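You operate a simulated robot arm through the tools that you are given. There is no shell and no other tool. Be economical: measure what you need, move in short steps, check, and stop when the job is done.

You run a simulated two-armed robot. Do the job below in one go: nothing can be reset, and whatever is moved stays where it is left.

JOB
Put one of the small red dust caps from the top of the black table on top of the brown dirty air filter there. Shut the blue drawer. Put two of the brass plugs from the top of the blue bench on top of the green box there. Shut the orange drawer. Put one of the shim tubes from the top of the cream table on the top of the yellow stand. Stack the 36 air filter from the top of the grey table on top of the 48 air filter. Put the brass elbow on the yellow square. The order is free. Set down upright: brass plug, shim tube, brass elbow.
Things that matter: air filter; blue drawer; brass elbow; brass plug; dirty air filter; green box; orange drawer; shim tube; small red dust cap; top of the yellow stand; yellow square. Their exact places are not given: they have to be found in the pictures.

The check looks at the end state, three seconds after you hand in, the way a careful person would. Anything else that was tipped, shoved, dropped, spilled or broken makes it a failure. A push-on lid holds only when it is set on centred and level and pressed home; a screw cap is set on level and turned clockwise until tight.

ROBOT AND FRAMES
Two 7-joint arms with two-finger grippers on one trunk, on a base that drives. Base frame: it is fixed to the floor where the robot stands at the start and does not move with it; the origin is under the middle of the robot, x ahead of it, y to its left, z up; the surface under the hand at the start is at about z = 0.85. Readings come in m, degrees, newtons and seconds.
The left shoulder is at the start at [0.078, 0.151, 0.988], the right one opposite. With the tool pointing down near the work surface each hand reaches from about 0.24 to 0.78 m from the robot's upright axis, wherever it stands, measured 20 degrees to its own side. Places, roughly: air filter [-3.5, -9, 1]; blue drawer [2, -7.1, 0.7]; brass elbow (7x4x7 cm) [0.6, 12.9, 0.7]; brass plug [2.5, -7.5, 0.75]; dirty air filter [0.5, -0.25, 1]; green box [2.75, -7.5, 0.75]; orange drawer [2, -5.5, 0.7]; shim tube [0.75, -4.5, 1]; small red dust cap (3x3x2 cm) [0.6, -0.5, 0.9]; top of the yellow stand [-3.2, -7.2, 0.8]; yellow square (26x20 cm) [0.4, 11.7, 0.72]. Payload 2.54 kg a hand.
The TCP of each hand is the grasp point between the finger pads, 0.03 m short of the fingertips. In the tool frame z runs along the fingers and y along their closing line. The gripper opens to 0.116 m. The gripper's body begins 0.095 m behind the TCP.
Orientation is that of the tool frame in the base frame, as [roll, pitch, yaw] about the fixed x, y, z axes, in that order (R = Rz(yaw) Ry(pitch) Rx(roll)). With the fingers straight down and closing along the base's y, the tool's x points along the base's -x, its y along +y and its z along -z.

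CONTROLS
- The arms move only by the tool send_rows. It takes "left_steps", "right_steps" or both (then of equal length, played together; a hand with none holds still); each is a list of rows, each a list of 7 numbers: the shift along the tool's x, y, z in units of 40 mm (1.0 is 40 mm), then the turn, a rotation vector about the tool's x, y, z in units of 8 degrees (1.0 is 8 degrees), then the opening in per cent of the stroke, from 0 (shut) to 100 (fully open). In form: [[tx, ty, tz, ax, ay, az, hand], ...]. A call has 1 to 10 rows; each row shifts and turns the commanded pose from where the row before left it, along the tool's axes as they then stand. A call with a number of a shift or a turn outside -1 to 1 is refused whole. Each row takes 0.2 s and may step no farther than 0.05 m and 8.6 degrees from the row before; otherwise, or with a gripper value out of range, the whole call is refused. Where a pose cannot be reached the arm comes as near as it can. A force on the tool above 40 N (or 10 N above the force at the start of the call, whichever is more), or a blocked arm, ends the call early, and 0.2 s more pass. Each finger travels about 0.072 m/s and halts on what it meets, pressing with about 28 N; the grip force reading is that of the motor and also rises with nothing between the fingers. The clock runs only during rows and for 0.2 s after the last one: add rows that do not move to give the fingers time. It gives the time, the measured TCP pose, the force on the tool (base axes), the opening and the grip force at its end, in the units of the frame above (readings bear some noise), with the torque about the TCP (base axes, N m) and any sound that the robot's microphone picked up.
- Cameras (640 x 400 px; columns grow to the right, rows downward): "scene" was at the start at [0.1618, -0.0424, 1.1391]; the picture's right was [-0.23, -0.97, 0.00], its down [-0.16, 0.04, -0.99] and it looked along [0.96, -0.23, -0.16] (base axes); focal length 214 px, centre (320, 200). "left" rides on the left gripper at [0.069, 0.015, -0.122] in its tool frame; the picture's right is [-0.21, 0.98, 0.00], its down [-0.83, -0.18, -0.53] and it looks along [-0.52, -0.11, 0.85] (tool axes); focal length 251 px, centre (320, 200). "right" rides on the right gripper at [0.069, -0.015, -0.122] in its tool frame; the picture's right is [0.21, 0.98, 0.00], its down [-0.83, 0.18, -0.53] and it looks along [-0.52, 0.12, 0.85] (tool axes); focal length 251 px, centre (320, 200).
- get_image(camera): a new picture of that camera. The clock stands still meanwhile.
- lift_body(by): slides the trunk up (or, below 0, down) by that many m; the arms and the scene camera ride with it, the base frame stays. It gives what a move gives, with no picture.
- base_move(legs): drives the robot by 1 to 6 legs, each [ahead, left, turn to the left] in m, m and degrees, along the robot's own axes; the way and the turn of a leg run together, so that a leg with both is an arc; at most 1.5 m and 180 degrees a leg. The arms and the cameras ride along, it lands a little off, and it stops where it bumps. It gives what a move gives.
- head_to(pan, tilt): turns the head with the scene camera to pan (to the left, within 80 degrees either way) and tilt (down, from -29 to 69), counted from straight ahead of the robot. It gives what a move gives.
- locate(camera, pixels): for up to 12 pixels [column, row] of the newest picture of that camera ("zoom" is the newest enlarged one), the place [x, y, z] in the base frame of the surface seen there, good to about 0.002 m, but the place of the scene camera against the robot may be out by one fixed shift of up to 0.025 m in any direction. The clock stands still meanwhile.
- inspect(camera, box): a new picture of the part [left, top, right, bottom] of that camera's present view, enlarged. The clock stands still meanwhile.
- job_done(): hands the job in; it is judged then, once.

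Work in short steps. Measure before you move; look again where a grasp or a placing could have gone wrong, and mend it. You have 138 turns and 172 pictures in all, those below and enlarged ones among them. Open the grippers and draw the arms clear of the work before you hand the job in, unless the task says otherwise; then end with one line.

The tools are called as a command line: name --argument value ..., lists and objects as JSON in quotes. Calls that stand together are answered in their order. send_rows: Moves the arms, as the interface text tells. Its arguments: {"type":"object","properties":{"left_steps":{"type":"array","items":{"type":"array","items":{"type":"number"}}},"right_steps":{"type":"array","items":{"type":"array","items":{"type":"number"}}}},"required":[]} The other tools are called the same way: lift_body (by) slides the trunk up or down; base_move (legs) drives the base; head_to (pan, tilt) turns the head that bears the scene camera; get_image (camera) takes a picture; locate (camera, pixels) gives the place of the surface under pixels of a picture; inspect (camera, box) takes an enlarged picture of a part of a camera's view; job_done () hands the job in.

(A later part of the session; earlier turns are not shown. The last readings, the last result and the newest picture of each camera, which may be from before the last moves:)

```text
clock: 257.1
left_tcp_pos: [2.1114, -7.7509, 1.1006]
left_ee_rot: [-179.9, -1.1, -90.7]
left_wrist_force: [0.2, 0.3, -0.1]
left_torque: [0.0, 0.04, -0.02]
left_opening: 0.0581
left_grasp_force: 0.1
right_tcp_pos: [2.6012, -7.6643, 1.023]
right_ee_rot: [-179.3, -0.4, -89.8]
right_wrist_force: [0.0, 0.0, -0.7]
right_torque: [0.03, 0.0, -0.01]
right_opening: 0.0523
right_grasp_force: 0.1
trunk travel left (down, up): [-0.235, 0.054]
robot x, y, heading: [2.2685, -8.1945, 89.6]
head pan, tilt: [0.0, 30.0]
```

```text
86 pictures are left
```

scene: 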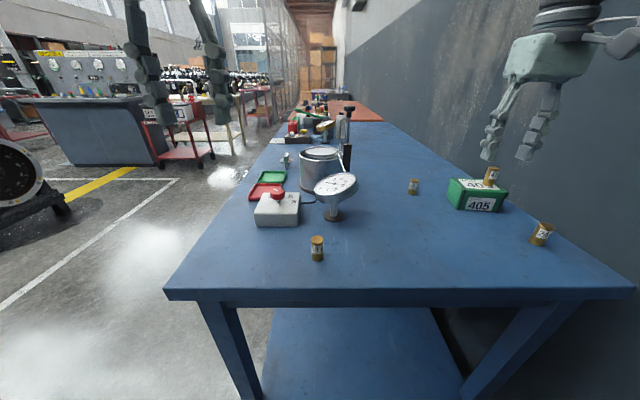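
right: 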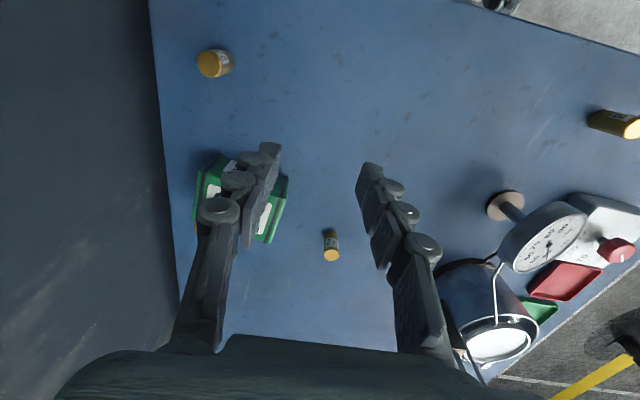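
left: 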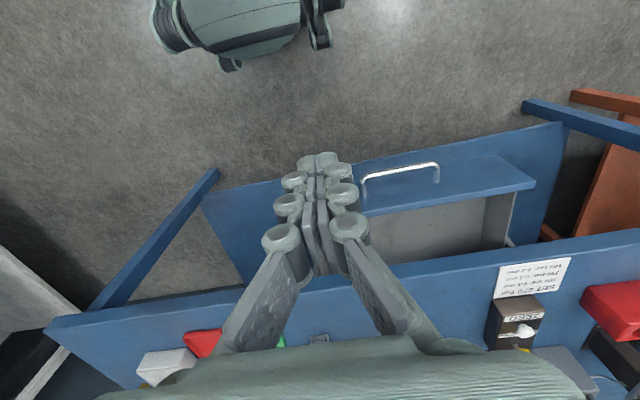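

All is intact. I'll take plug 75 instead, which stays away from the wall: base slightly ahead and right.

base_move --legs '[[0.03, -0.05, 0.4]]'

send_rows --right_steps '[[-0.5, 0.6, 0, 0, 0, 0, 45], [-0.7, 0.55, 0, 0, 0, 0, 45], [-0.7, 0.55, 0, 0, 0, 0, 45], [-0.7, 0.55, 0.2, 0, 0, 0, 45], [-0.7, 0.5, 0.2, 0, 0, 0, 45], [0, 0, 0.5, 0, 0, 0, 45], [0, 0, 0, 0, 0, 0, 45]]'

get_image --camera "right"

```text
clock: 258.2
left_tcp_pos: [2.1588, -7.7229, 1.1]
left_ee_rot: [179.9, -1.1, -90.3]
left_wrist_force: [0.0, 0.5, 0.4]
left_torque: [-0.01, 0.02, -0.01]
left_opening: 0.058
left_grasp_force: 0.1
right_tcp_pos: [2.6493, -7.6331, 1.0229]
right_ee_rot: [-179.2, -0.5, -89.3]
right_wrist_force: [-0.1, 0.4, -0.3]
right_torque: [-0.01, 0.03, -0.01]
right_opening: 0.0522
right_grasp_force: 0.1
trunk travel left (down, up): [-0.235, 0.054]
robot x, y, heading: [2.3131, -8.1645, 90.3]
head pan, tilt: [0.0, 30.0]
```

```text
clock: 259.8
left_tcp_pos: [2.1575, -7.7236, 1.1009]
left_ee_rot: [-179.9, -1.2, -90.3]
left_wrist_force: [-0.4, 0.8, -0.4]
left_torque: [0.02, -0.04, -0.01]
left_opening: 0.0578
left_grasp_force: 0.1
right_tcp_pos: [2.5482, -7.5283, 0.9729]
right_ee_rot: [-179.2, -0.5, -89.3]
right_wrist_force: [0.4, -0.2, -1.0]
right_torque: [0.0, 0.01, 0.03]
right_opening: 0.0522
right_grasp_force: 0.1
right hand out of reach, approached as far as the arm can: row 5
trunk travel left (down, up): [-0.235, 0.054]
robot x, y, heading: [2.3151, -8.1662, 90.0]
head pan, tilt: [0.0, 30.0]
```

```text
85 pictures are left
```

right: 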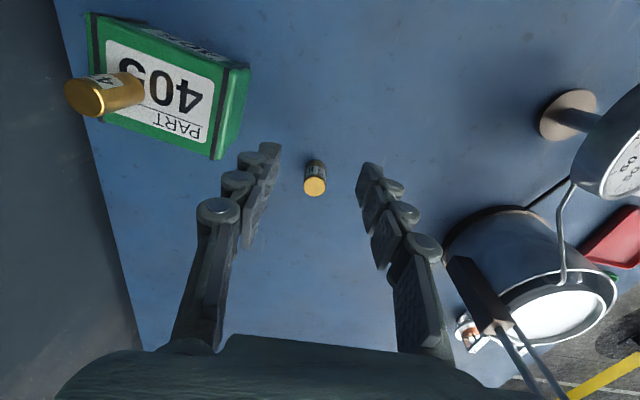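

Plug 75 is at (315,185), 5 cm ahead. I measure it exactly.

locate --camera "right" --pixels '[[315, 186], [306, 186], [324, 186], [315, 178], [315, 194]]'

send_rows --right_steps '[[0, 0, 0.8, 0, 0, 0, 45], [-0.5, 0.1, 0.25, 0, 0, 0, 45], [-0.6, 0.1, 0, 0, 0, 0, 45], [0, 0, 0, 0, 0, 0, 45]]'

get_image --camera "right"

```text
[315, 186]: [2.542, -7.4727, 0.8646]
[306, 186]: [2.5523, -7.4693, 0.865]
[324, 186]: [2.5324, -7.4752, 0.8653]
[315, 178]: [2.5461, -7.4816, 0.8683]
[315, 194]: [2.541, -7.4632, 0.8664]
```

```text
clock: 260.8
left_tcp_pos: [2.1578, -7.7225, 1.1009]
left_ee_rot: [-180.0, -1.1, -90.3]
left_wrist_force: [-0.4, 0.8, 0.2]
left_torque: [-0.02, 0.0, -0.01]
left_opening: 0.0579
left_grasp_force: 0.1
right_tcp_pos: [2.5546, -7.5094, 0.9287]
right_ee_rot: [-179.2, -0.4, -89.4]
right_wrist_force: [0.5, 0.8, 0.4]
right_torque: [0.01, 0.01, 0.01]
right_opening: 0.052
right_grasp_force: 0.1
right hand out of reach, approached as far as the arm can: row 2, 3
trunk travel left (down, up): [-0.235, 0.054]
robot x, y, heading: [2.3178, -8.1655, 90.2]
head pan, tilt: [0.0, 30.0]
```

```text
84 pictures are left
```

right: 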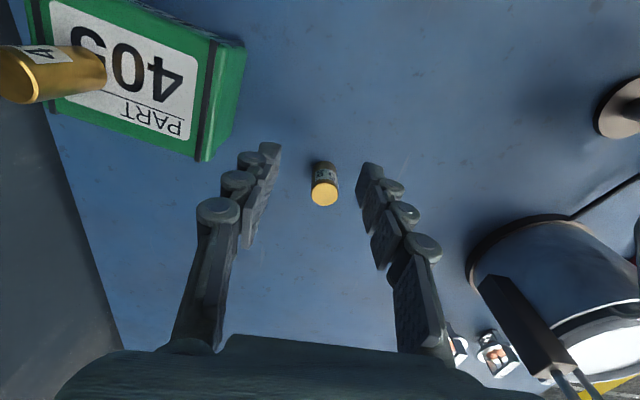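

Vertical reach ends 4 cm short, so I tilt the hand 24° forward and move over the plug.

send_rows --right_steps '[[0, 0, 0, 0, -1, 0, 45], [0, 0, 0, 0, -1, 0, 45], [0, 0, 0, 0, -1, 0, 45], [-0.41, 0.15, 0.183, 0, 0, 0, 45], [-0.41, 0.15, 0.183, 0, 0, 0, 45], [0, 0, 0, 0, 0, 0, 45]]'

get_image --camera "right"

```text
clock: 262.2
left_tcp_pos: [2.156, -7.7224, 1.0989]
left_ee_rot: [179.9, -1.1, -90.3]
left_wrist_force: [-0.6, -0.1, 0.3]
left_torque: [-0.04, 0.02, -0.01]
left_opening: 0.0581
left_grasp_force: 0.1
right_tcp_pos: [2.5447, -7.4727, 0.9277]
right_ee_rot: [-179.1, 23.5, -89.0]
right_wrist_force: [0.6, -0.1, 0.5]
right_torque: [0.0, 0.0, -0.02]
right_opening: 0.0522
right_grasp_force: 0.0
trunk travel left (down, up): [-0.235, 0.054]
robot x, y, heading: [2.3185, -8.1658, 89.9]
head pan, tilt: [0.0, 30.0]
```

```text
83 pictures are left
```

right: 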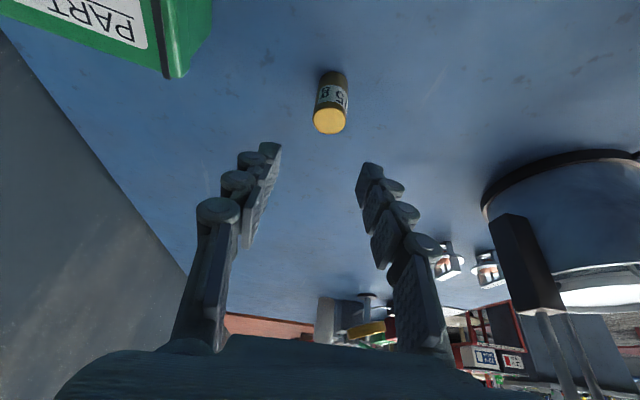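

Directly above. I descend straight down 66 mm and grip.

send_rows --right_steps '[[0.335, 0.06, 0.754, 0, 0, 0, 45], [0.335, 0, 0.754, 0, 0, 0, 45], [0, 0, 0, 0, 0, 0, 45], [0, 0, 0, 0, 0, 0, 10], [0, 0, 0, 0, 0, 0, 0], [0, 0, 0, 0, 0, 0, 0]]'

get_image --camera "right"

```text
clock: 263.6
left_tcp_pos: [2.1576, -7.7226, 1.0998]
left_ee_rot: [-179.9, -1.1, -90.3]
left_wrist_force: [0.2, -0.1, 0.8]
left_torque: [0.02, -0.02, -0.04]
left_opening: 0.0579
left_grasp_force: 0.1
right_tcp_pos: [2.5427, -7.4745, 0.8603]
right_ee_rot: [-179.1, 23.4, -89.1]
right_wrist_force: [-1.4, -0.8, 0.3]
right_torque: [-0.02, 0.02, 0.01]
right_opening: 0.0225
right_grasp_force: 27.9
trunk travel left (down, up): [-0.235, 0.054]
robot x, y, heading: [2.3163, -8.1637, 90.3]
head pan, tilt: [0.0, 30.0]
```

```text
82 pictures are left
```

right: 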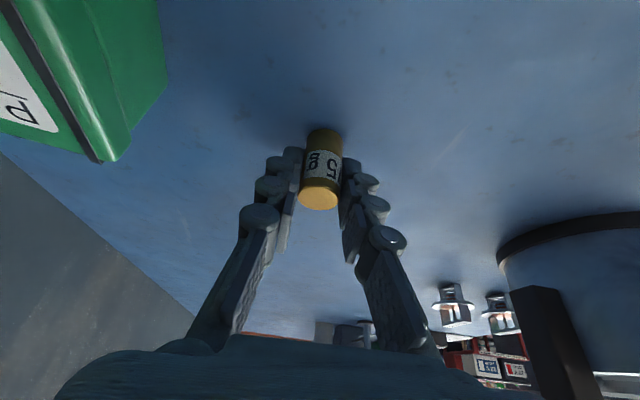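

Gripped. I lift 9 cm and move over the near half of the box (2.655,-7.526).

send_rows --right_steps '[[-0.305, 0, -0.685, 0, 0, 0, 0], [-0.305, 0, -0.685, 0, 0, 0, 0], [-0.305, 0, -0.685, 0, 0, 0, 0], [0.395, -0.936, -0.176, 0, 0, 0, 0], [0.395, -0.936, -0.176, 0, 0, 0, 0], [0.395, -0.936, -0.176, 0, 0, 0, 0], [0, 0, 0, 0, 0, 0, 0]]'

get_image --camera "right"

inspect --camera "scene" --box '[400, 130, 560, 230]'

```text
clock: 265.2
left_tcp_pos: [2.1572, -7.7231, 1.1005]
left_ee_rot: [179.9, -1.1, -90.3]
left_wrist_force: [0.4, -0.2, -0.7]
left_torque: [-0.03, -0.04, -0.01]
left_opening: 0.0578
left_grasp_force: 0.0
right_tcp_pos: [2.6526, -7.5217, 0.9525]
right_ee_rot: [-179.0, 23.6, -88.9]
right_wrist_force: [0.5, -0.2, -0.8]
right_torque: [0.03, -0.01, 0.0]
right_opening: 0.0225
right_grasp_force: 28.0
trunk travel left (down, up): [-0.235, 0.054]
robot x, y, heading: [2.3146, -8.1639, 90.0]
head pan, tilt: [0.0, 30.0]
```

```text
81 pictures are left
```

right: 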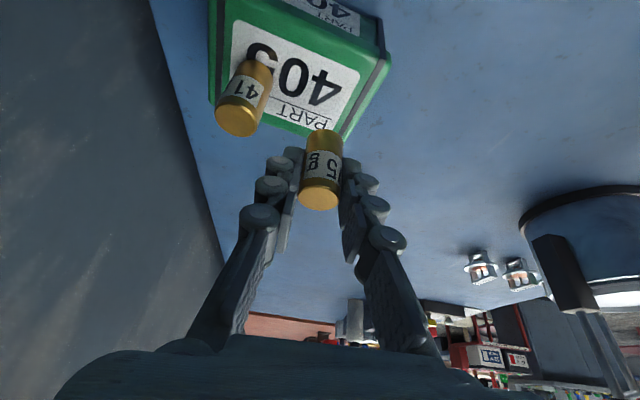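

```text
4.00 times, centred on (480, 180) of scene
```

zoom: 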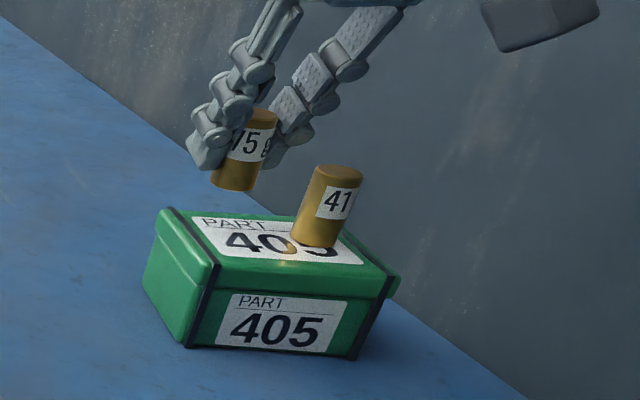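

I verify where plug 41 and the box top corners are relative to the held plug.

locate --camera "right" --pixels '[[238, 120], [222, 118], [256, 124], [345, 132], [340, 134], [388, 62], [378, 58], [300, 128], [290, 90], [340, 60]]'

```text
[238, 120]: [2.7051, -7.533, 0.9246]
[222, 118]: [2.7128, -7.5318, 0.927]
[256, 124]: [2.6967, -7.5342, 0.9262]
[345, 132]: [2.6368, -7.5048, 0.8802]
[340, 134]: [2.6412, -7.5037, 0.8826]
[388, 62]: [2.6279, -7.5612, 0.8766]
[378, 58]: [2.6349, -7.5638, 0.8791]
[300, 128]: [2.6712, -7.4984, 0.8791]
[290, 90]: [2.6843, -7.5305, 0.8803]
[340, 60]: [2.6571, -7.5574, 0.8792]
```

The near box edge is x≈2.632, plug 41 at x 2.705: my spot x≈2.653 fits. I lower 30 mm.

send_rows --right_steps '[[0.2, 0, 0.35, 0, 0, 0, 0], [0.16, 0, 0.31, 0, 0, 0, 0], [0.01, 0, 0.03, 0, 0, 0, 0], [0, 0, 0, 0, 0, 0, 0]]'

inspect --camera "scene" --box '[400, 130, 560, 230]'

get_image --camera "right"

```text
clock: 266.2
left_tcp_pos: [2.1578, -7.7224, 1.1008]
left_ee_rot: [180.0, -1.2, -90.4]
left_wrist_force: [0.4, 0.1, 0.3]
left_torque: [0.0, -0.01, 0.0]
left_opening: 0.0582
left_grasp_force: 0.0
right_tcp_pos: [2.6538, -7.5244, 0.922]
right_ee_rot: [-179.1, 23.4, -89.0]
right_wrist_force: [-0.6, -0.6, -1.0]
right_torque: [0.01, 0.02, -0.01]
right_opening: 0.0228
right_grasp_force: 27.8
trunk travel left (down, up): [-0.235, 0.054]
robot x, y, heading: [2.3142, -8.1647, 90.2]
head pan, tilt: [0.0, 30.0]
```

```text
4.00 times, centred on (480, 180) of scene
```

zoom: 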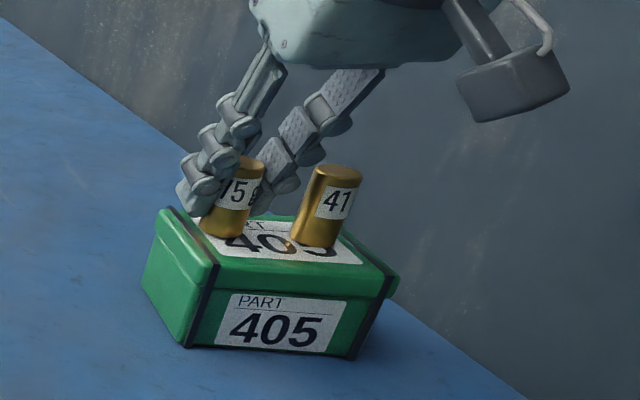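

```text
78 pictures are left
```

right: 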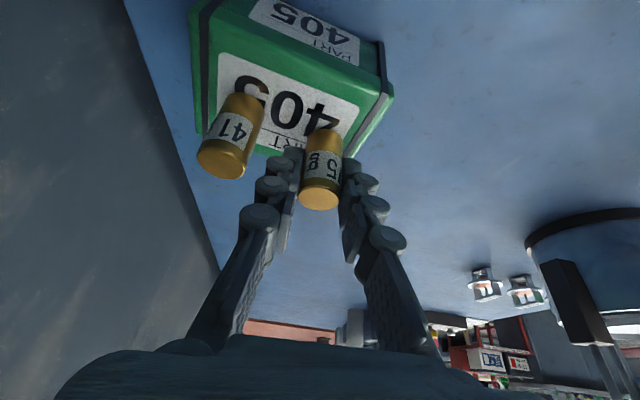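

Close to contact. I lower 1.5 mm more, open just slightly and retreat along the tool axis.

send_rows --right_steps '[[0.015, 0, 0.035, 0, 0, 0, 0], [0, 0, 0, 0, 0, 0, 23], [0, 0, 0, 0, 0, 0, 27], [0, 0, 0, 0, 0, 0, 28], [0, 0, -0.4, 0, 0, 0, 28], [0, 0, -0.8, 0, 0, 0, 28], [0, 0, -0.9, 0, 0, 0, 28], [0, 0, 0, 0, 0, 0, 28]]'

inspect --camera "scene" --box '[400, 130, 560, 230]'

```text
clock: 268.0
left_tcp_pos: [2.1578, -7.7238, 1.1001]
left_ee_rot: [180.0, -1.1, -90.3]
left_wrist_force: [-0.2, -0.9, 0.1]
left_torque: [0.03, -0.05, 0.0]
left_opening: 0.0581
left_grasp_force: 0.0
right_tcp_pos: [2.6537, -7.5575, 0.9971]
right_ee_rot: [-179.1, 23.4, -89.0]
right_wrist_force: [-0.5, -0.8, -0.4]
right_torque: [0.02, -0.03, 0.01]
right_opening: 0.0325
right_grasp_force: 0.0
trunk travel left (down, up): [-0.235, 0.054]
robot x, y, heading: [2.3108, -8.1661, 90.2]
head pan, tilt: [0.0, 30.0]
```

```text
4.00 times, centred on (480, 180) of scene
```

zoom: 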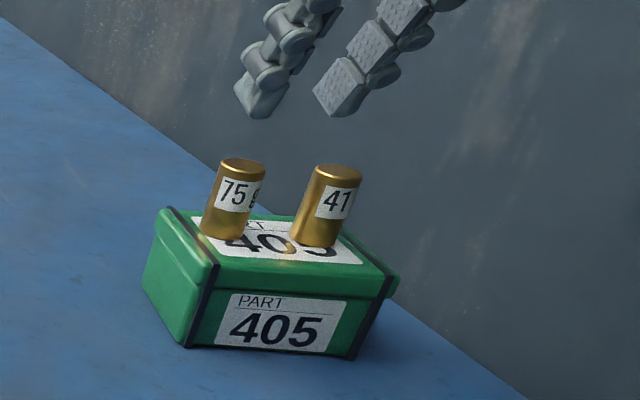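

Both plugs stand on the box. I raise and untilt the hand while bringing it inward, away from the wall.

send_rows --right_steps '[[0, 0, -0.9, 0, 0, 0, 45], [0, 0, -0.9, 0, 1, 0, 45], [0.3, 0.4, -0.6, 0, 1, 0, 45], [0.5, 0.5, -0.6, 0, 1, 0, 45], [0.8, 0.4, 0, 0, 0, 0, 45], [0.8, 0.4, 0, 0, 0, 0, 45]]'

get_image --camera "scene"

```text
clock: 269.4
left_tcp_pos: [2.1583, -7.7235, 1.1006]
left_ee_rot: [179.9, -1.1, -90.2]
left_wrist_force: [0.1, -1.1, 0.5]
left_torque: [0.02, 0.01, -0.01]
left_opening: 0.0581
left_grasp_force: 0.1
right_tcp_pos: [2.5832, -7.693, 1.1049]
right_ee_rot: [-179.1, -0.4, -89.3]
right_wrist_force: [-0.5, -0.5, 0.3]
right_torque: [0.02, -0.05, 0.02]
right_opening: 0.0524
right_grasp_force: 0.0
trunk travel left (down, up): [-0.235, 0.054]
robot x, y, heading: [2.3155, -8.1685, 90.4]
head pan, tilt: [0.0, 30.0]
```

```text
76 pictures are left
```

scene: 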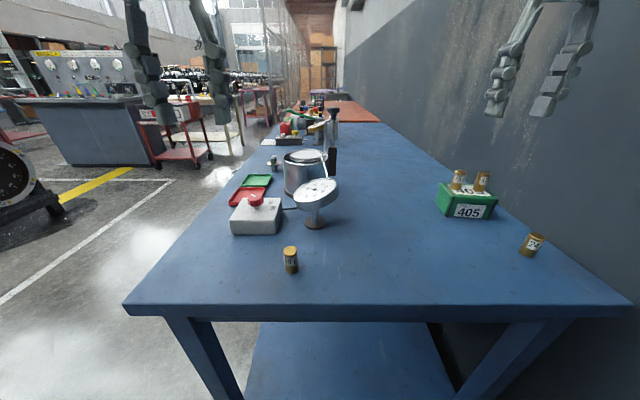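

I slide out left to x≈1.15, then drive along to face the orange bench.

base_move --legs '[[-0.05, 0.6, 0], [0, 0.55, -0.4], [1.5, 0, 0], [1.0, 0, 0], [0, 0, -90]]'

get_image --camera "scene"

```text
clock: 296.7
left_tcp_pos: [1.6743, -5.5875, 1.1005]
left_ee_rot: [-180.0, -1.1, 177.8]
left_wrist_force: [0.1, 0.6, 0.0]
left_torque: [0.0, 0.01, 0.0]
left_opening: 0.0581
left_grasp_force: 0.1
right_tcp_pos: [1.6905, -6.0162, 1.1043]
right_ee_rot: [-179.2, -0.5, 178.9]
right_wrist_force: [0.0, 0.8, -0.7]
right_torque: [0.0, 0.0, 0.02]
right_opening: 0.0519
right_grasp_force: 0.2
trunk travel left (down, up): [-0.235, 0.054]
robot x, y, heading: [1.2256, -5.7292, -1.9]
head pan, tilt: [0.0, 30.0]
```

```text
75 pictures are left
```

scene: 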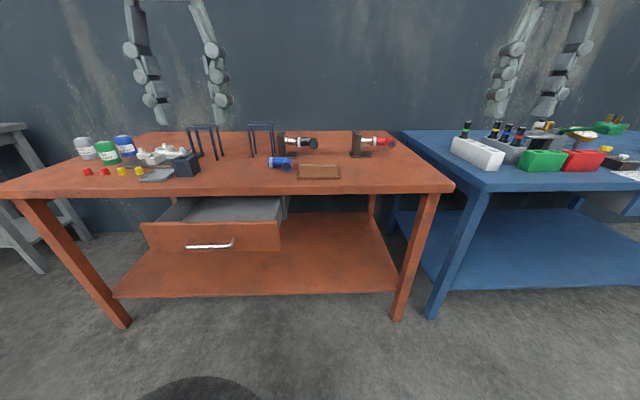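

The orange drawer's handle is at (210,245). I measure it and the bench edge.

locate --camera "scene" --pixels '[[210, 245], [187, 247], [234, 242], [260, 236], [220, 190], [150, 228], [275, 245]]'

```text
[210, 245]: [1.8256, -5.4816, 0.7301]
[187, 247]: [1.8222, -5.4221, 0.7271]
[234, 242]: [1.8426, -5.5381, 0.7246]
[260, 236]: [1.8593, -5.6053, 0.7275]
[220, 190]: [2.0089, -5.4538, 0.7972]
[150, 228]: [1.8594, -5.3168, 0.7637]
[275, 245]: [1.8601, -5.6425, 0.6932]
```

Handle at about (1.825,-5.47,0.74). I pull the left hand back, close it, lower the trunk and drive in as before.

send_rows --left_steps '[[1, 0, 0, 0, 0, 0, 20], [1, 0, 0, 0, 0, 0, 0], [1, 0, 0, 0, 0, 0, 0], [0, 0, 0, 0, 0, 0, 0]]' --right_steps '[[1, 0, 0, 0, 0, 0, 50], [1, 0, 0, 0, 0, 0, 50], [1, 0, 0, 0, 0, 0, 50], [0, 0, 0, 0, 0, 0, 50]]'

lift_body --by -0.15

base_move --legs '[[0, 0, 1.9], [0.12, 0.02, 0]]'

get_image --camera "left"

```text
clock: 297.7
left_tcp_pos: [1.5559, -5.5813, 1.1047]
left_ee_rot: [-180.0, -1.2, 177.9]
left_wrist_force: [-0.3, 0.0, -0.4]
left_torque: [0.02, 0.02, 0.01]
left_opening: 0.0001
left_grasp_force: 28.0
right_tcp_pos: [1.5708, -6.0161, 1.1039]
right_ee_rot: [-179.2, -0.5, 178.9]
right_wrist_force: [-0.1, 0.0, 0.0]
right_torque: [0.01, -0.02, -0.02]
right_opening: 0.058
right_grasp_force: 0.1
trunk travel left (down, up): [-0.235, 0.054]
robot x, y, heading: [1.2253, -5.7305, -1.8]
head pan, tilt: [0.0, 30.0]
```

```text
clock: 299.4
left_tcp_pos: [1.5565, -5.5807, 0.9552]
left_ee_rot: [180.0, -1.1, 177.9]
left_wrist_force: [0.1, -0.6, 0.1]
left_torque: [0.04, 0.01, -0.01]
left_opening: 0.0
left_grasp_force: 28.1
right_tcp_pos: [1.571, -6.016, 0.9547]
right_ee_rot: [-179.1, -0.4, 178.8]
right_wrist_force: [0.7, -0.7, 0.3]
right_torque: [0.02, -0.01, 0.0]
right_opening: 0.0581
right_grasp_force: 0.0
trunk travel left (down, up): [-0.085, 0.204]
robot x, y, heading: [1.2307, -5.7314, -1.7]
head pan, tilt: [0.0, 30.0]
```

```text
clock: 301.0
left_tcp_pos: [1.6713, -5.5512, 0.9541]
left_ee_rot: [-180.0, -1.1, 179.6]
left_wrist_force: [0.6, -0.4, -0.1]
left_torque: [0.0, 0.01, 0.03]
left_opening: 0.0
left_grasp_force: 27.9
right_tcp_pos: [1.6983, -5.9857, 0.9556]
right_ee_rot: [-179.2, -0.6, -179.4]
right_wrist_force: [0.9, 0.0, 1.5]
right_torque: [-0.03, 0.02, 0.0]
right_opening: 0.0582
right_grasp_force: 0.0
trunk travel left (down, up): [-0.085, 0.204]
robot x, y, heading: [1.3453, -5.7146, -0.0]
head pan, tilt: [0.0, 30.0]
```

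```text
74 pictures are left
```

left: 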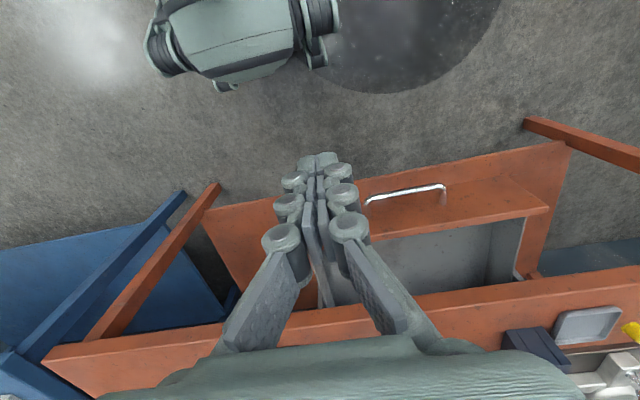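

locate --camera "left" --pixels '[[405, 191], [370, 198], [443, 187], [450, 208], [380, 235], [420, 302], [540, 208]]'

```text
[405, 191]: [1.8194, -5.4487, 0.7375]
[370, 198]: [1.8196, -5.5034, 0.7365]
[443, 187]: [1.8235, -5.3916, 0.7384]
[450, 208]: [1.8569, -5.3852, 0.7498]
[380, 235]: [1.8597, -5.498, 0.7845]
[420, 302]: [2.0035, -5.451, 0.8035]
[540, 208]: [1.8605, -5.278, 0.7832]
```

Handle: x=1.820, y=-5.448. I lower the closed fingers in front of it.

send_rows --left_steps '[[-0.39, 0.43, 0.865, 0, 0, 0, 0], [-0.39, 0.43, 0.865, 0, 0, 0, 0], [-0.39, 0.43, 0.865, 0, 0, 0, 0], [-0.39, 0.43, 0.865, 0, 0, 0, 0], [-0.39, 0.43, 0.865, 0, 0, 0, 0], [-0.39, 0.43, 0.865, 0, 0, 0, 0], [0, 0, 0, 0, 0, 0, 0]]'

get_image --camera "scene"

```text
clock: 302.6
left_tcp_pos: [1.7611, -5.4503, 0.7443]
left_ee_rot: [-180.0, -1.1, 179.6]
left_wrist_force: [0.3, 0.3, 1.4]
left_torque: [0.0, 0.03, 0.02]
left_opening: 0.0001
left_grasp_force: 27.9
right_tcp_pos: [1.6997, -5.9864, 0.9543]
right_ee_rot: [-179.2, -0.6, -179.4]
right_wrist_force: [0.3, 0.4, -0.2]
right_torque: [-0.03, -0.01, -0.01]
right_opening: 0.0582
right_grasp_force: 0.0
trunk travel left (down, up): [-0.085, 0.204]
robot x, y, heading: [1.3444, -5.7087, -0.0]
head pan, tilt: [0.0, 30.0]
```

```text
73 pictures are left
```

scene: 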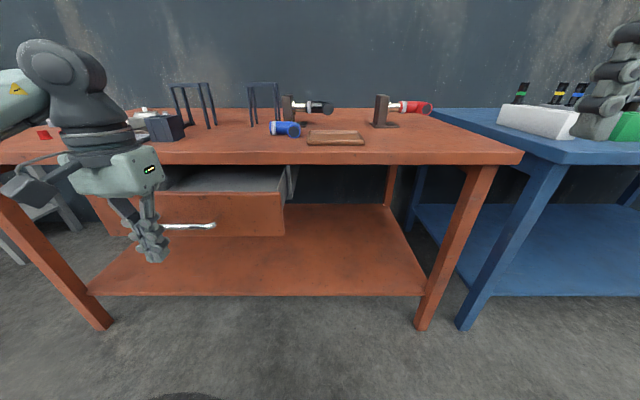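

In front of the handle. I push in.

send_rows --left_steps '[[-0.5, 0, 0, 0, 0, 0, 0], [-0.45, 0, 0, 0, 0, 0, 0], [-0.4, 0, 0, 0, 0, 0, 0], [-0.4, 0, 0, 0, 0, 0, 0], [-0.4, 0, 0, 0, 0, 0, 0], [-0.4, 0, 0, 0, 0, 0, 0], [-0.4, 0, 0, 0, 0, 0, 0], [-0.4, 0, 0, 0, 0, 0, 0], [-0.4, 0, 0, 0, 0, 0, 0], [-0.2, 0, 0, 0, 0, 0, 0]]'

send_rows --left_steps '[[-0.2, 0, 0, 0, 0, 0, 0], [-0.2, 0, 0, 0, 0, 0, 0], [-0.2, 0, 0, 0, 0, 0, 0], [-0.2, 0, 0, 0, 0, 0, 0], [-0.2, 0, 0, 0, 0, 0, 0]]'

inspect --camera "scene" --box '[40, 100, 320, 275]'

```text
clock: 304.8
left_tcp_pos: [1.9199, -5.4505, 0.7409]
left_ee_rot: [-180.0, -1.1, 179.7]
left_wrist_force: [-0.1, 0.1, -0.2]
left_torque: [-0.02, -0.04, -0.01]
left_opening: 0.0002
left_grasp_force: 28.7
right_tcp_pos: [1.6989, -5.9857, 0.9547]
right_ee_rot: [-179.2, -0.6, -179.4]
right_wrist_force: [0.0, 0.5, 0.1]
right_torque: [0.0, 0.0, -0.01]
right_opening: 0.0579
right_grasp_force: 0.0
trunk travel left (down, up): [-0.085, 0.204]
robot x, y, heading: [1.3441, -5.715, 0.2]
head pan, tilt: [0.0, 30.0]
```

```text
clock: 306.1
left_tcp_pos: [1.9518, -5.4488, 0.7408]
left_ee_rot: [-180.0, -2.2, 179.2]
left_wrist_force: [-11.5, -1.0, 3.3]
left_torque: [0.03, 0.04, 0.04]
left_opening: 0.006
left_grasp_force: 28.9
right_tcp_pos: [1.6983, -5.9851, 0.9554]
right_ee_rot: [-179.2, -0.4, -179.4]
right_wrist_force: [-0.6, 0.5, -0.7]
right_torque: [0.01, -0.03, 0.03]
right_opening: 0.0581
right_grasp_force: 0.1
trunk travel left (down, up): [-0.085, 0.204]
robot x, y, heading: [1.3453, -5.7136, -0.0]
head pan, tilt: [0.0, 30.0]
stopped in row 5 (left hand): the force on the tool passed its limit at 45 N (the readings are from after the stop); the commanded pose is now the measured one
```

```text
2.29 times, centred on (180, 188) of scene
```

zoom: 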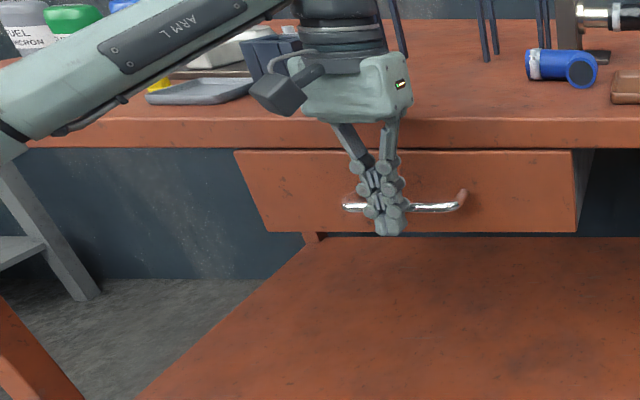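

Drawer flush at a hard stop. I retreat straight back, then up.

send_rows --left_steps '[[0.8, 0, 0, 0, 0, 0, 0], [1, 0, 0, 0, 0, 0, 0], [1, 0, 0, 0, 0, 0, 0], [1, 0, -0.5, 0, 0, 0, 50], [0.8, 0, -0.8, 0, 0, 0, 50], [0, 0, -1, 0, 0, 0, 50], [0, 0, -1, 0, 0, 0, 50], [0, 0, -1, 0, 0, 0, 50]]'

get_image --camera "scene"

```text
clock: 307.9
left_tcp_pos: [1.776, -5.4461, 0.9198]
left_ee_rot: [179.9, -2.2, 179.4]
left_wrist_force: [0.1, -0.3, -0.5]
left_torque: [0.0, 0.01, 0.01]
left_opening: 0.058
left_grasp_force: 0.2
right_tcp_pos: [1.6988, -5.9846, 0.9544]
right_ee_rot: [-179.2, -0.5, -179.3]
right_wrist_force: [0.5, 0.2, 0.1]
right_torque: [-0.02, 0.0, 0.01]
right_opening: 0.058
right_grasp_force: 0.0
trunk travel left (down, up): [-0.085, 0.204]
robot x, y, heading: [1.3435, -5.7097, -0.0]
head pan, tilt: [0.0, 30.0]
```

```text
71 pictures are left
```

scene: 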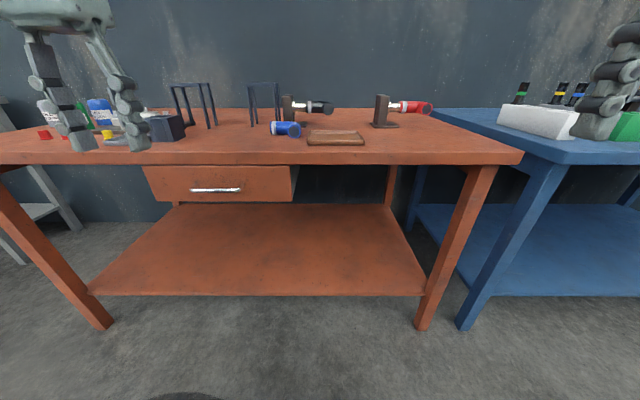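

Both drawers are shut. I raise the trunk and head back north by the known free way: up beside the cream table.

lift_body --by 0.17

base_move --legs '[[0, 0, 90], [1.3, 0, 0], [1.2, 0, 0]]'

head_to --pan 30 --tilt 15

get_image --camera "scene"

```text
clock: 309.8
left_tcp_pos: [1.7764, -5.4457, 1.0893]
left_ee_rot: [179.9, -2.0, 179.3]
left_wrist_force: [0.5, 0.0, -0.2]
left_torque: [0.0, -0.01, 0.01]
left_opening: 0.0578
left_grasp_force: 0.2
right_tcp_pos: [1.6997, -5.9853, 1.1248]
right_ee_rot: [-179.2, -0.6, -179.3]
right_wrist_force: [-0.2, 0.4, -0.3]
right_torque: [-0.02, 0.01, 0.03]
right_opening: 0.0582
right_grasp_force: 0.0
trunk travel left (down, up): [-0.255, 0.034]
robot x, y, heading: [1.3466, -5.7112, 0.1]
head pan, tilt: [0.0, 30.0]
```

```text
clock: 326.1
left_tcp_pos: [1.0933, -2.7495, 1.0903]
left_ee_rot: [179.9, -2.2, -91.9]
left_wrist_force: [0.0, 1.1, 0.2]
left_torque: [-0.01, -0.01, 0.01]
left_opening: 0.0581
left_grasp_force: 0.1
right_tcp_pos: [1.6317, -2.838, 1.1249]
right_ee_rot: [-179.2, -0.4, -90.6]
right_wrist_force: [0.3, -0.6, -0.7]
right_torque: [0.02, 0.01, 0.0]
right_opening: 0.058
right_grasp_force: 0.1
trunk travel left (down, up): [-0.255, 0.034]
robot x, y, heading: [1.3503, -3.1868, 89.1]
head pan, tilt: [0.0, 30.0]
```

```text
clock: 327.0
left_tcp_pos: [1.0938, -2.7503, 1.0896]
left_ee_rot: [179.9, -2.1, -91.9]
left_wrist_force: [0.3, -1.1, 0.6]
left_torque: [0.01, 0.03, 0.0]
left_opening: 0.0579
left_grasp_force: 0.1
right_tcp_pos: [1.6308, -2.8387, 1.1247]
right_ee_rot: [-179.1, -0.5, -90.6]
right_wrist_force: [0.3, 0.5, 0.4]
right_torque: [-0.01, -0.02, 0.01]
right_opening: 0.0581
right_grasp_force: 0.1
trunk travel left (down, up): [-0.255, 0.034]
robot x, y, heading: [1.3503, -3.189, 88.8]
head pan, tilt: [30.0, 15.0]
```

```text
70 pictures are left
```

scene: 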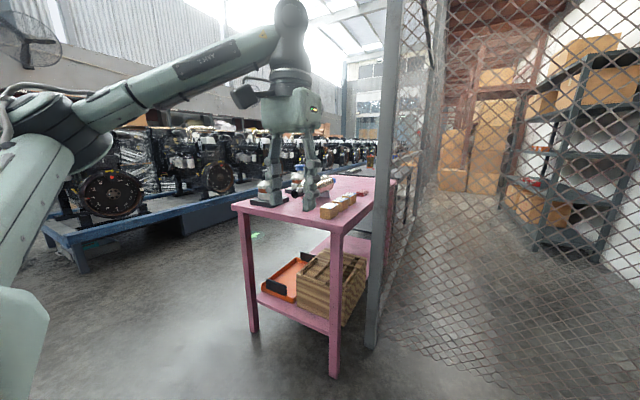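

I sidestep left to the aisle at x≈-0.45 and then drive north to y≈0.

base_move --legs '[[0, 0.9, 0.6], [0, 0.9, 0], [1.5, 0, 0], [1.5, 0, 0]]'

head_to --pan 0 --tilt 10

get_image --camera "scene"

```text
clock: 358.9
left_tcp_pos: [-0.7183, 0.2684, 1.0893]
left_ee_rot: [179.9, -2.2, -91.7]
left_wrist_force: [0.5, -0.5, 0.5]
left_torque: [-0.04, -0.01, 0.0]
left_opening: 0.0581
left_grasp_force: 0.0
right_tcp_pos: [-0.1808, 0.1813, 1.1257]
right_ee_rot: [-179.1, -0.5, -90.4]
right_wrist_force: [0.7, -0.6, 0.2]
right_torque: [-0.02, -0.01, 0.0]
right_opening: 0.058
right_grasp_force: 0.1
trunk travel left (down, up): [-0.255, 0.034]
robot x, y, heading: [-0.4588, -0.1683, 89.2]
head pan, tilt: [30.0, 15.0]
```

```text
clock: 359.9
left_tcp_pos: [-0.7171, 0.2681, 1.0897]
left_ee_rot: [180.0, -2.2, -91.6]
left_wrist_force: [-0.3, 1.2, 0.4]
left_torque: [-0.01, 0.0, -0.02]
left_opening: 0.0581
left_grasp_force: 0.0
right_tcp_pos: [-0.1802, 0.1817, 1.1256]
right_ee_rot: [-179.1, -0.5, -90.4]
right_wrist_force: [-0.4, -0.8, -0.6]
right_torque: [0.01, -0.01, 0.0]
right_opening: 0.0582
right_grasp_force: 0.0
trunk travel left (down, up): [-0.255, 0.034]
robot x, y, heading: [-0.4619, -0.1675, 89.0]
head pan, tilt: [0.0, 10.0]
```

```text
69 pictures are left
```

scene: 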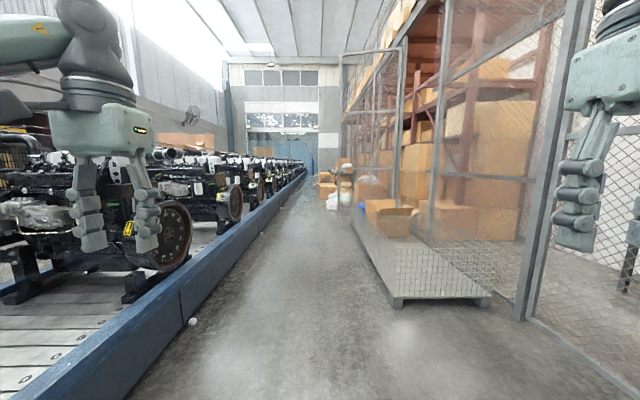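

A long corridor lies ahead between the engine line and a metal platform at (430,270). I measure its width.

locate --camera "scene" --pixels '[[180, 330], [260, 230], [390, 300], [355, 225], [325, 205], [320, 190], [298, 180], [340, 195], [365, 215], [300, 300]]'

inspect --camera "scene" --box '[250, 130, 410, 230]'

```text
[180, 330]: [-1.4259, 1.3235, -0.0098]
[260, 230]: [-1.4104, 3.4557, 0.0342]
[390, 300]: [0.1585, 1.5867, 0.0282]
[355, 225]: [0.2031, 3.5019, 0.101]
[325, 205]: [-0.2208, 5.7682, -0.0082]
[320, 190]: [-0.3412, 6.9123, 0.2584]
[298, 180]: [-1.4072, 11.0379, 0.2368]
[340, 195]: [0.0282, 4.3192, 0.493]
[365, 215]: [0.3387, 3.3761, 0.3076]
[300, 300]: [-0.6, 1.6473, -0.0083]
```

```text
4.00 times, centred on (330, 180) of scene
```

zoom: 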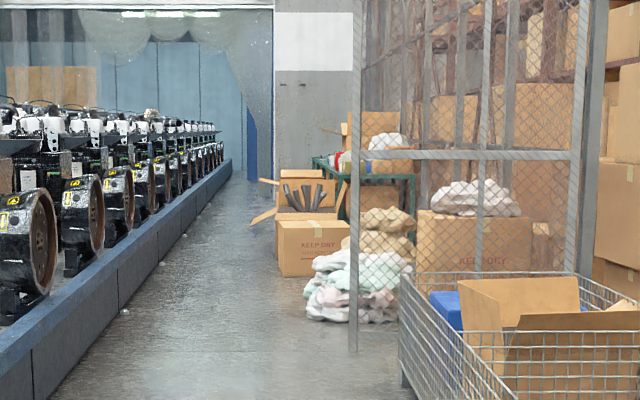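

The corridor is x -1.41..0.15, narrowing ahead near y≈6.9. I drive to y≈4.3 drifting left to x≈-0.75.

base_move --legs '[[1.5, 0.15, 1.0], [1.5, 0.14, 0], [1.5, 0, 0]]'

get_image --camera "scene"

```text
refused: leg 1 is longer than a leg can be; nothing moved
```

```text
67 pictures are left
```

scene: 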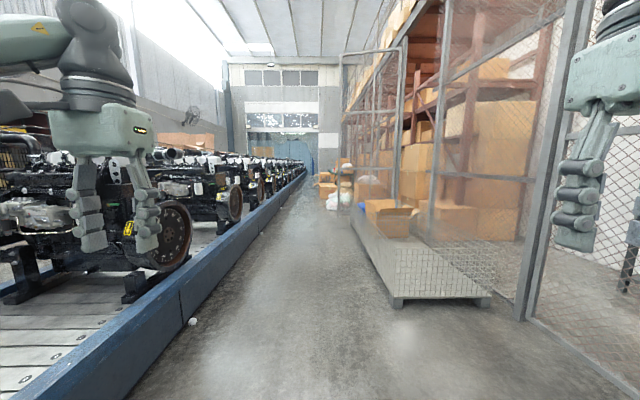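

The leg was too long; I split it.

base_move --legs '[[0, 0, 1.0], [1.45, 0.15, 0], [1.45, 0.14, 0], [1.5, 0, 0]]'

get_image --camera "scene"

```text
clock: 381.3
left_tcp_pos: [-1.0036, 4.6713, 1.0895]
left_ee_rot: [179.7, -2.1, -90.7]
left_wrist_force: [0.0, 0.4, 0.1]
left_torque: [-0.05, 0.0, -0.02]
left_opening: 0.058
left_grasp_force: 0.1
right_tcp_pos: [-0.4638, 4.5945, 1.1244]
right_ee_rot: [-179.2, -0.5, -89.4]
right_wrist_force: [0.0, -0.4, -0.3]
right_torque: [-0.01, -0.01, 0.03]
right_opening: 0.0581
right_grasp_force: 0.1
trunk travel left (down, up): [-0.255, 0.034]
robot x, y, heading: [-0.739, 4.2354, 90.1]
head pan, tilt: [0.0, 10.0]
```

```text
66 pictures are left
```

scene: 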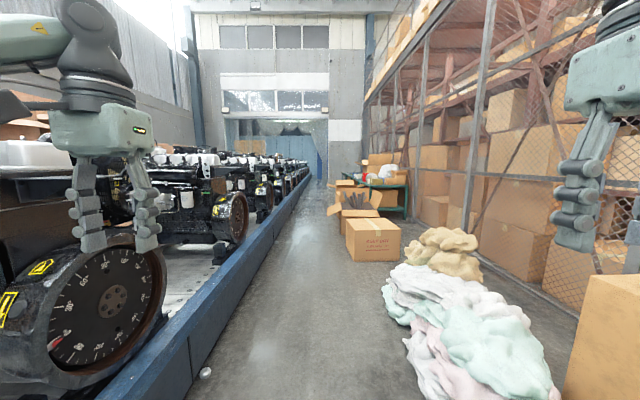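

locate --camera "scene" --pixels '[[345, 255], [384, 285], [328, 215], [340, 180], [405, 340], [320, 180], [390, 180], [330, 205], [410, 200], [385, 168]]'

inspect --camera "scene" --box '[270, 130, 430, 230]'

```text
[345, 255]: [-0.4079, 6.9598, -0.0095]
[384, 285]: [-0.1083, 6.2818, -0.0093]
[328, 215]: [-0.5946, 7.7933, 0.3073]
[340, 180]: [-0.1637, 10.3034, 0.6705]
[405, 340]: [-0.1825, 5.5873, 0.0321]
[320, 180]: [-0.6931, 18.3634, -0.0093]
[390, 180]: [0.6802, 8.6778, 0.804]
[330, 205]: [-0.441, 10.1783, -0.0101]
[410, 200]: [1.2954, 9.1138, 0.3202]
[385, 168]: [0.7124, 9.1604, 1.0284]
```

```text
4.00 times, centred on (350, 180) of scene
```

zoom: 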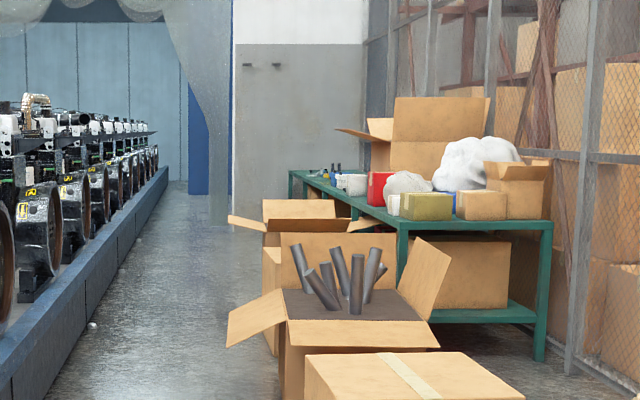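

Carton flaps at x≈-0.6, y≈7.8 narrow the corridor. I measure the flaps and engine overhang precisely.

locate --camera "scene" --pixels '[[327, 216], [330, 213], [327, 185], [329, 184], [110, 310], [150, 260], [225, 215], [248, 220], [336, 222], [335, 190], [215, 305], [297, 178]]'

```text
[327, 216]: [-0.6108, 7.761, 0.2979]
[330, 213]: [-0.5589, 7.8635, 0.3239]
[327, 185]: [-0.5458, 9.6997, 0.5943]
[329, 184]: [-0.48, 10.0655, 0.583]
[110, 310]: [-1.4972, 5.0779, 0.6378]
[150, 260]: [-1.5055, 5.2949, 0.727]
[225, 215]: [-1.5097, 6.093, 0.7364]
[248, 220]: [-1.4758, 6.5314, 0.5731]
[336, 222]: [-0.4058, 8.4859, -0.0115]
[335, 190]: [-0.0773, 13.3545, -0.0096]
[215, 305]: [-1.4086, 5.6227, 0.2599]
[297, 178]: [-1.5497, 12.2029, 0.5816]
```

Free width is about 0.80 m (x -1.41..-0.61). I check how far engine tops protrude at elbow height.

locate --camera "scene" --pixels '[[190, 200], [215, 185], [175, 195], [235, 190], [255, 180], [205, 165], [243, 205], [70, 245]]'

head_to --pan 60 --tilt 30

get_image --camera "scene"

```text
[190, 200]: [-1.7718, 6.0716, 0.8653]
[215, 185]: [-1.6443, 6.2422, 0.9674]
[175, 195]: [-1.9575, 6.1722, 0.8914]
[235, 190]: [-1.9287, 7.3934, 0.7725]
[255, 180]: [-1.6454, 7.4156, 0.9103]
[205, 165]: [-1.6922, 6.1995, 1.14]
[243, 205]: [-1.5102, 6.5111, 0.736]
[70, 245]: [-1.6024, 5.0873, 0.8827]
```

```text
clock: 382.6
left_tcp_pos: [-1.0023, 4.6708, 1.0905]
left_ee_rot: [179.9, -2.0, -90.8]
left_wrist_force: [-0.3, -0.5, 0.2]
left_torque: [0.02, 0.0, 0.0]
left_opening: 0.058
left_grasp_force: 0.0
right_tcp_pos: [-0.4639, 4.5938, 1.1252]
right_ee_rot: [-179.1, -0.5, -89.5]
right_wrist_force: [0.2, -0.7, -0.2]
right_torque: [-0.01, 0.0, 0.02]
right_opening: 0.0579
right_grasp_force: 0.0
trunk travel left (down, up): [-0.255, 0.034]
robot x, y, heading: [-0.7401, 4.2387, 89.8]
head pan, tilt: [60.0, 30.0]
```

```text
64 pictures are left
```

scene: 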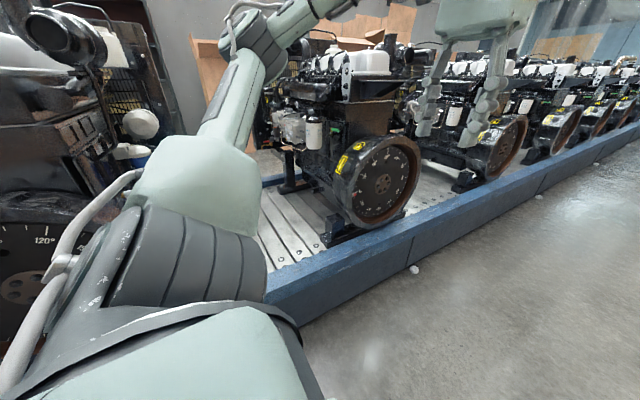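

Engine tops are well clear at x≤-1.64. I move to x≈-1.01 and drive to y≈7.0.

base_move --legs '[[1.3, 0.27, 0.1], [1.4, 0, 0]]'

head_to --pan -25 --tilt 35

get_image --camera "scene"

```text
clock: 391.3
left_tcp_pos: [-1.2336, 6.1942, 1.1114]
left_ee_rot: [179.9, 0.1, -89.6]
left_wrist_force: [0.5, -0.6, -0.3]
left_torque: [0.01, 0.02, 0.02]
left_opening: 0.0582
left_grasp_force: 0.1
right_tcp_pos: [-0.6868, 6.1178, 1.1292]
right_ee_rot: [179.6, 1.0, -89.3]
right_wrist_force: [1.1, 0.3, -0.2]
right_torque: [-0.03, -0.02, 0.04]
right_opening: 0.0581
right_grasp_force: 0.0
trunk travel left (down, up): [-0.255, 0.034]
robot x, y, heading: [-0.9812, 5.7828, 90.0]
head pan, tilt: [60.0, 30.0]
stopped in leg 2: the robot was blocked; the commanded pose is now the measured one
```

```text
clock: 392.9
left_tcp_pos: [-1.2345, 6.193, 1.1108]
left_ee_rot: [179.6, 0.2, -89.8]
left_wrist_force: [0.2, -0.4, 0.4]
left_torque: [0.04, -0.01, -0.01]
left_opening: 0.058
left_grasp_force: 0.1
right_tcp_pos: [-0.6874, 6.1152, 1.1287]
right_ee_rot: [179.6, 1.4, -89.5]
right_wrist_force: [-0.9, 0.0, 0.0]
right_torque: [0.01, -0.04, 0.04]
right_opening: 0.0578
right_grasp_force: 0.2
trunk travel left (down, up): [-0.255, 0.034]
robot x, y, heading: [-0.9836, 5.7877, 90.0]
head pan, tilt: [-25.0, 35.0]
```

```text
63 pictures are left
```

scene: 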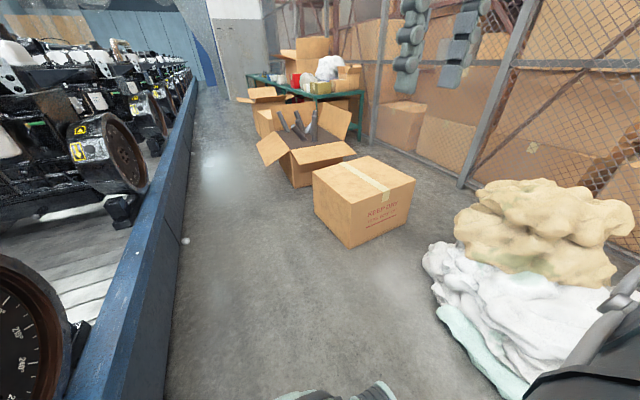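

The robot was blocked at y=5.78. I look left to see what it touched.

head_to --pan 70 --tilt 35

get_image --camera "scene"

get_image --camera "left"

get_image --camera "right"

```text
clock: 394.6
left_tcp_pos: [-1.2357, 6.1938, 1.1122]
left_ee_rot: [179.7, 0.4, -89.8]
left_wrist_force: [-0.5, -0.2, -0.2]
left_torque: [0.0, 0.01, 0.02]
left_opening: 0.0581
left_grasp_force: 0.0
right_tcp_pos: [-0.6888, 6.1149, 1.1289]
right_ee_rot: [179.6, 1.4, -89.5]
right_wrist_force: [0.0, 0.1, -0.4]
right_torque: [0.0, 0.01, 0.03]
right_opening: 0.0582
right_grasp_force: 0.0
trunk travel left (down, up): [-0.255, 0.034]
robot x, y, heading: [-0.9832, 5.7887, 89.9]
head pan, tilt: [70.0, 35.0]
```

```text
62 pictures are left
```

scene: 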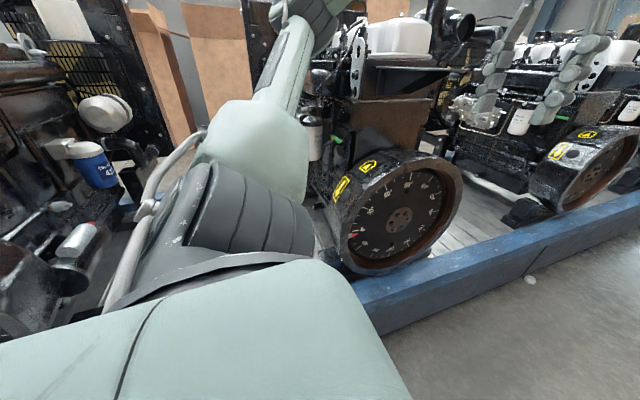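

```text
61 pictures are left
```

left: 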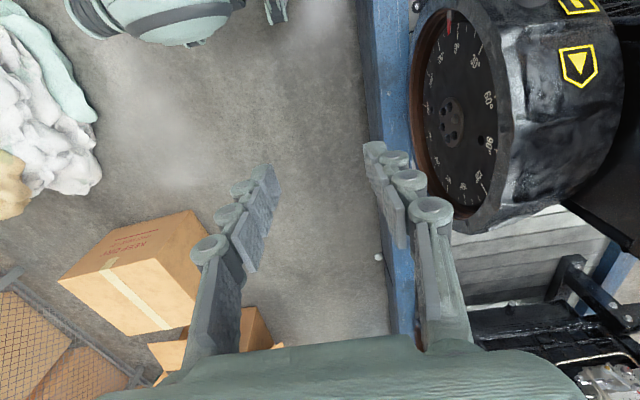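

```text
60 pictures are left
```

right: 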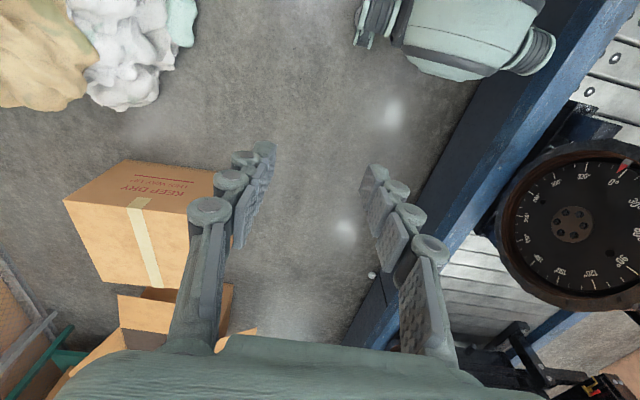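

The left elbow is close to an engine bracket at (357,45). I measure both.

locate --camera "scene" --pixels '[[357, 40], [352, 60], [270, 70], [310, 15], [290, 10], [340, 10], [400, 30], [325, 50]]'

inspect --camera "scene" --box '[220, 0, 480, 162]'

```text
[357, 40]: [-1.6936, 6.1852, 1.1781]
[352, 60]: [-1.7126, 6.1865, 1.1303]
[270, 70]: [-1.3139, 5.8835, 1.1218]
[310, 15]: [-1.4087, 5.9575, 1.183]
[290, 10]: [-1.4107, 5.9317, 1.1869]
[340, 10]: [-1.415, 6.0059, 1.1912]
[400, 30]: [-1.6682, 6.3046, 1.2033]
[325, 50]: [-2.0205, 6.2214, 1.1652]
```

```text
2.46 times, centred on (350, 81) of scene
```

zoom: 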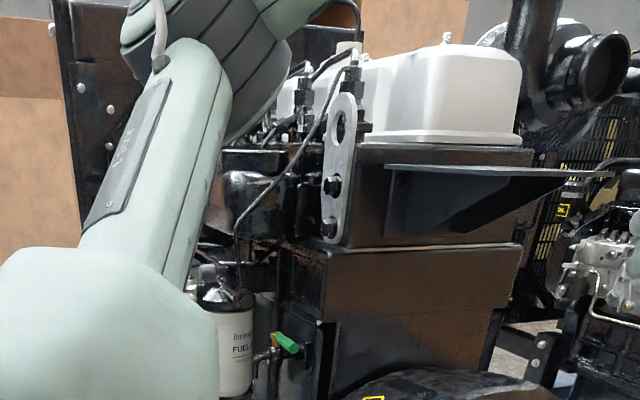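

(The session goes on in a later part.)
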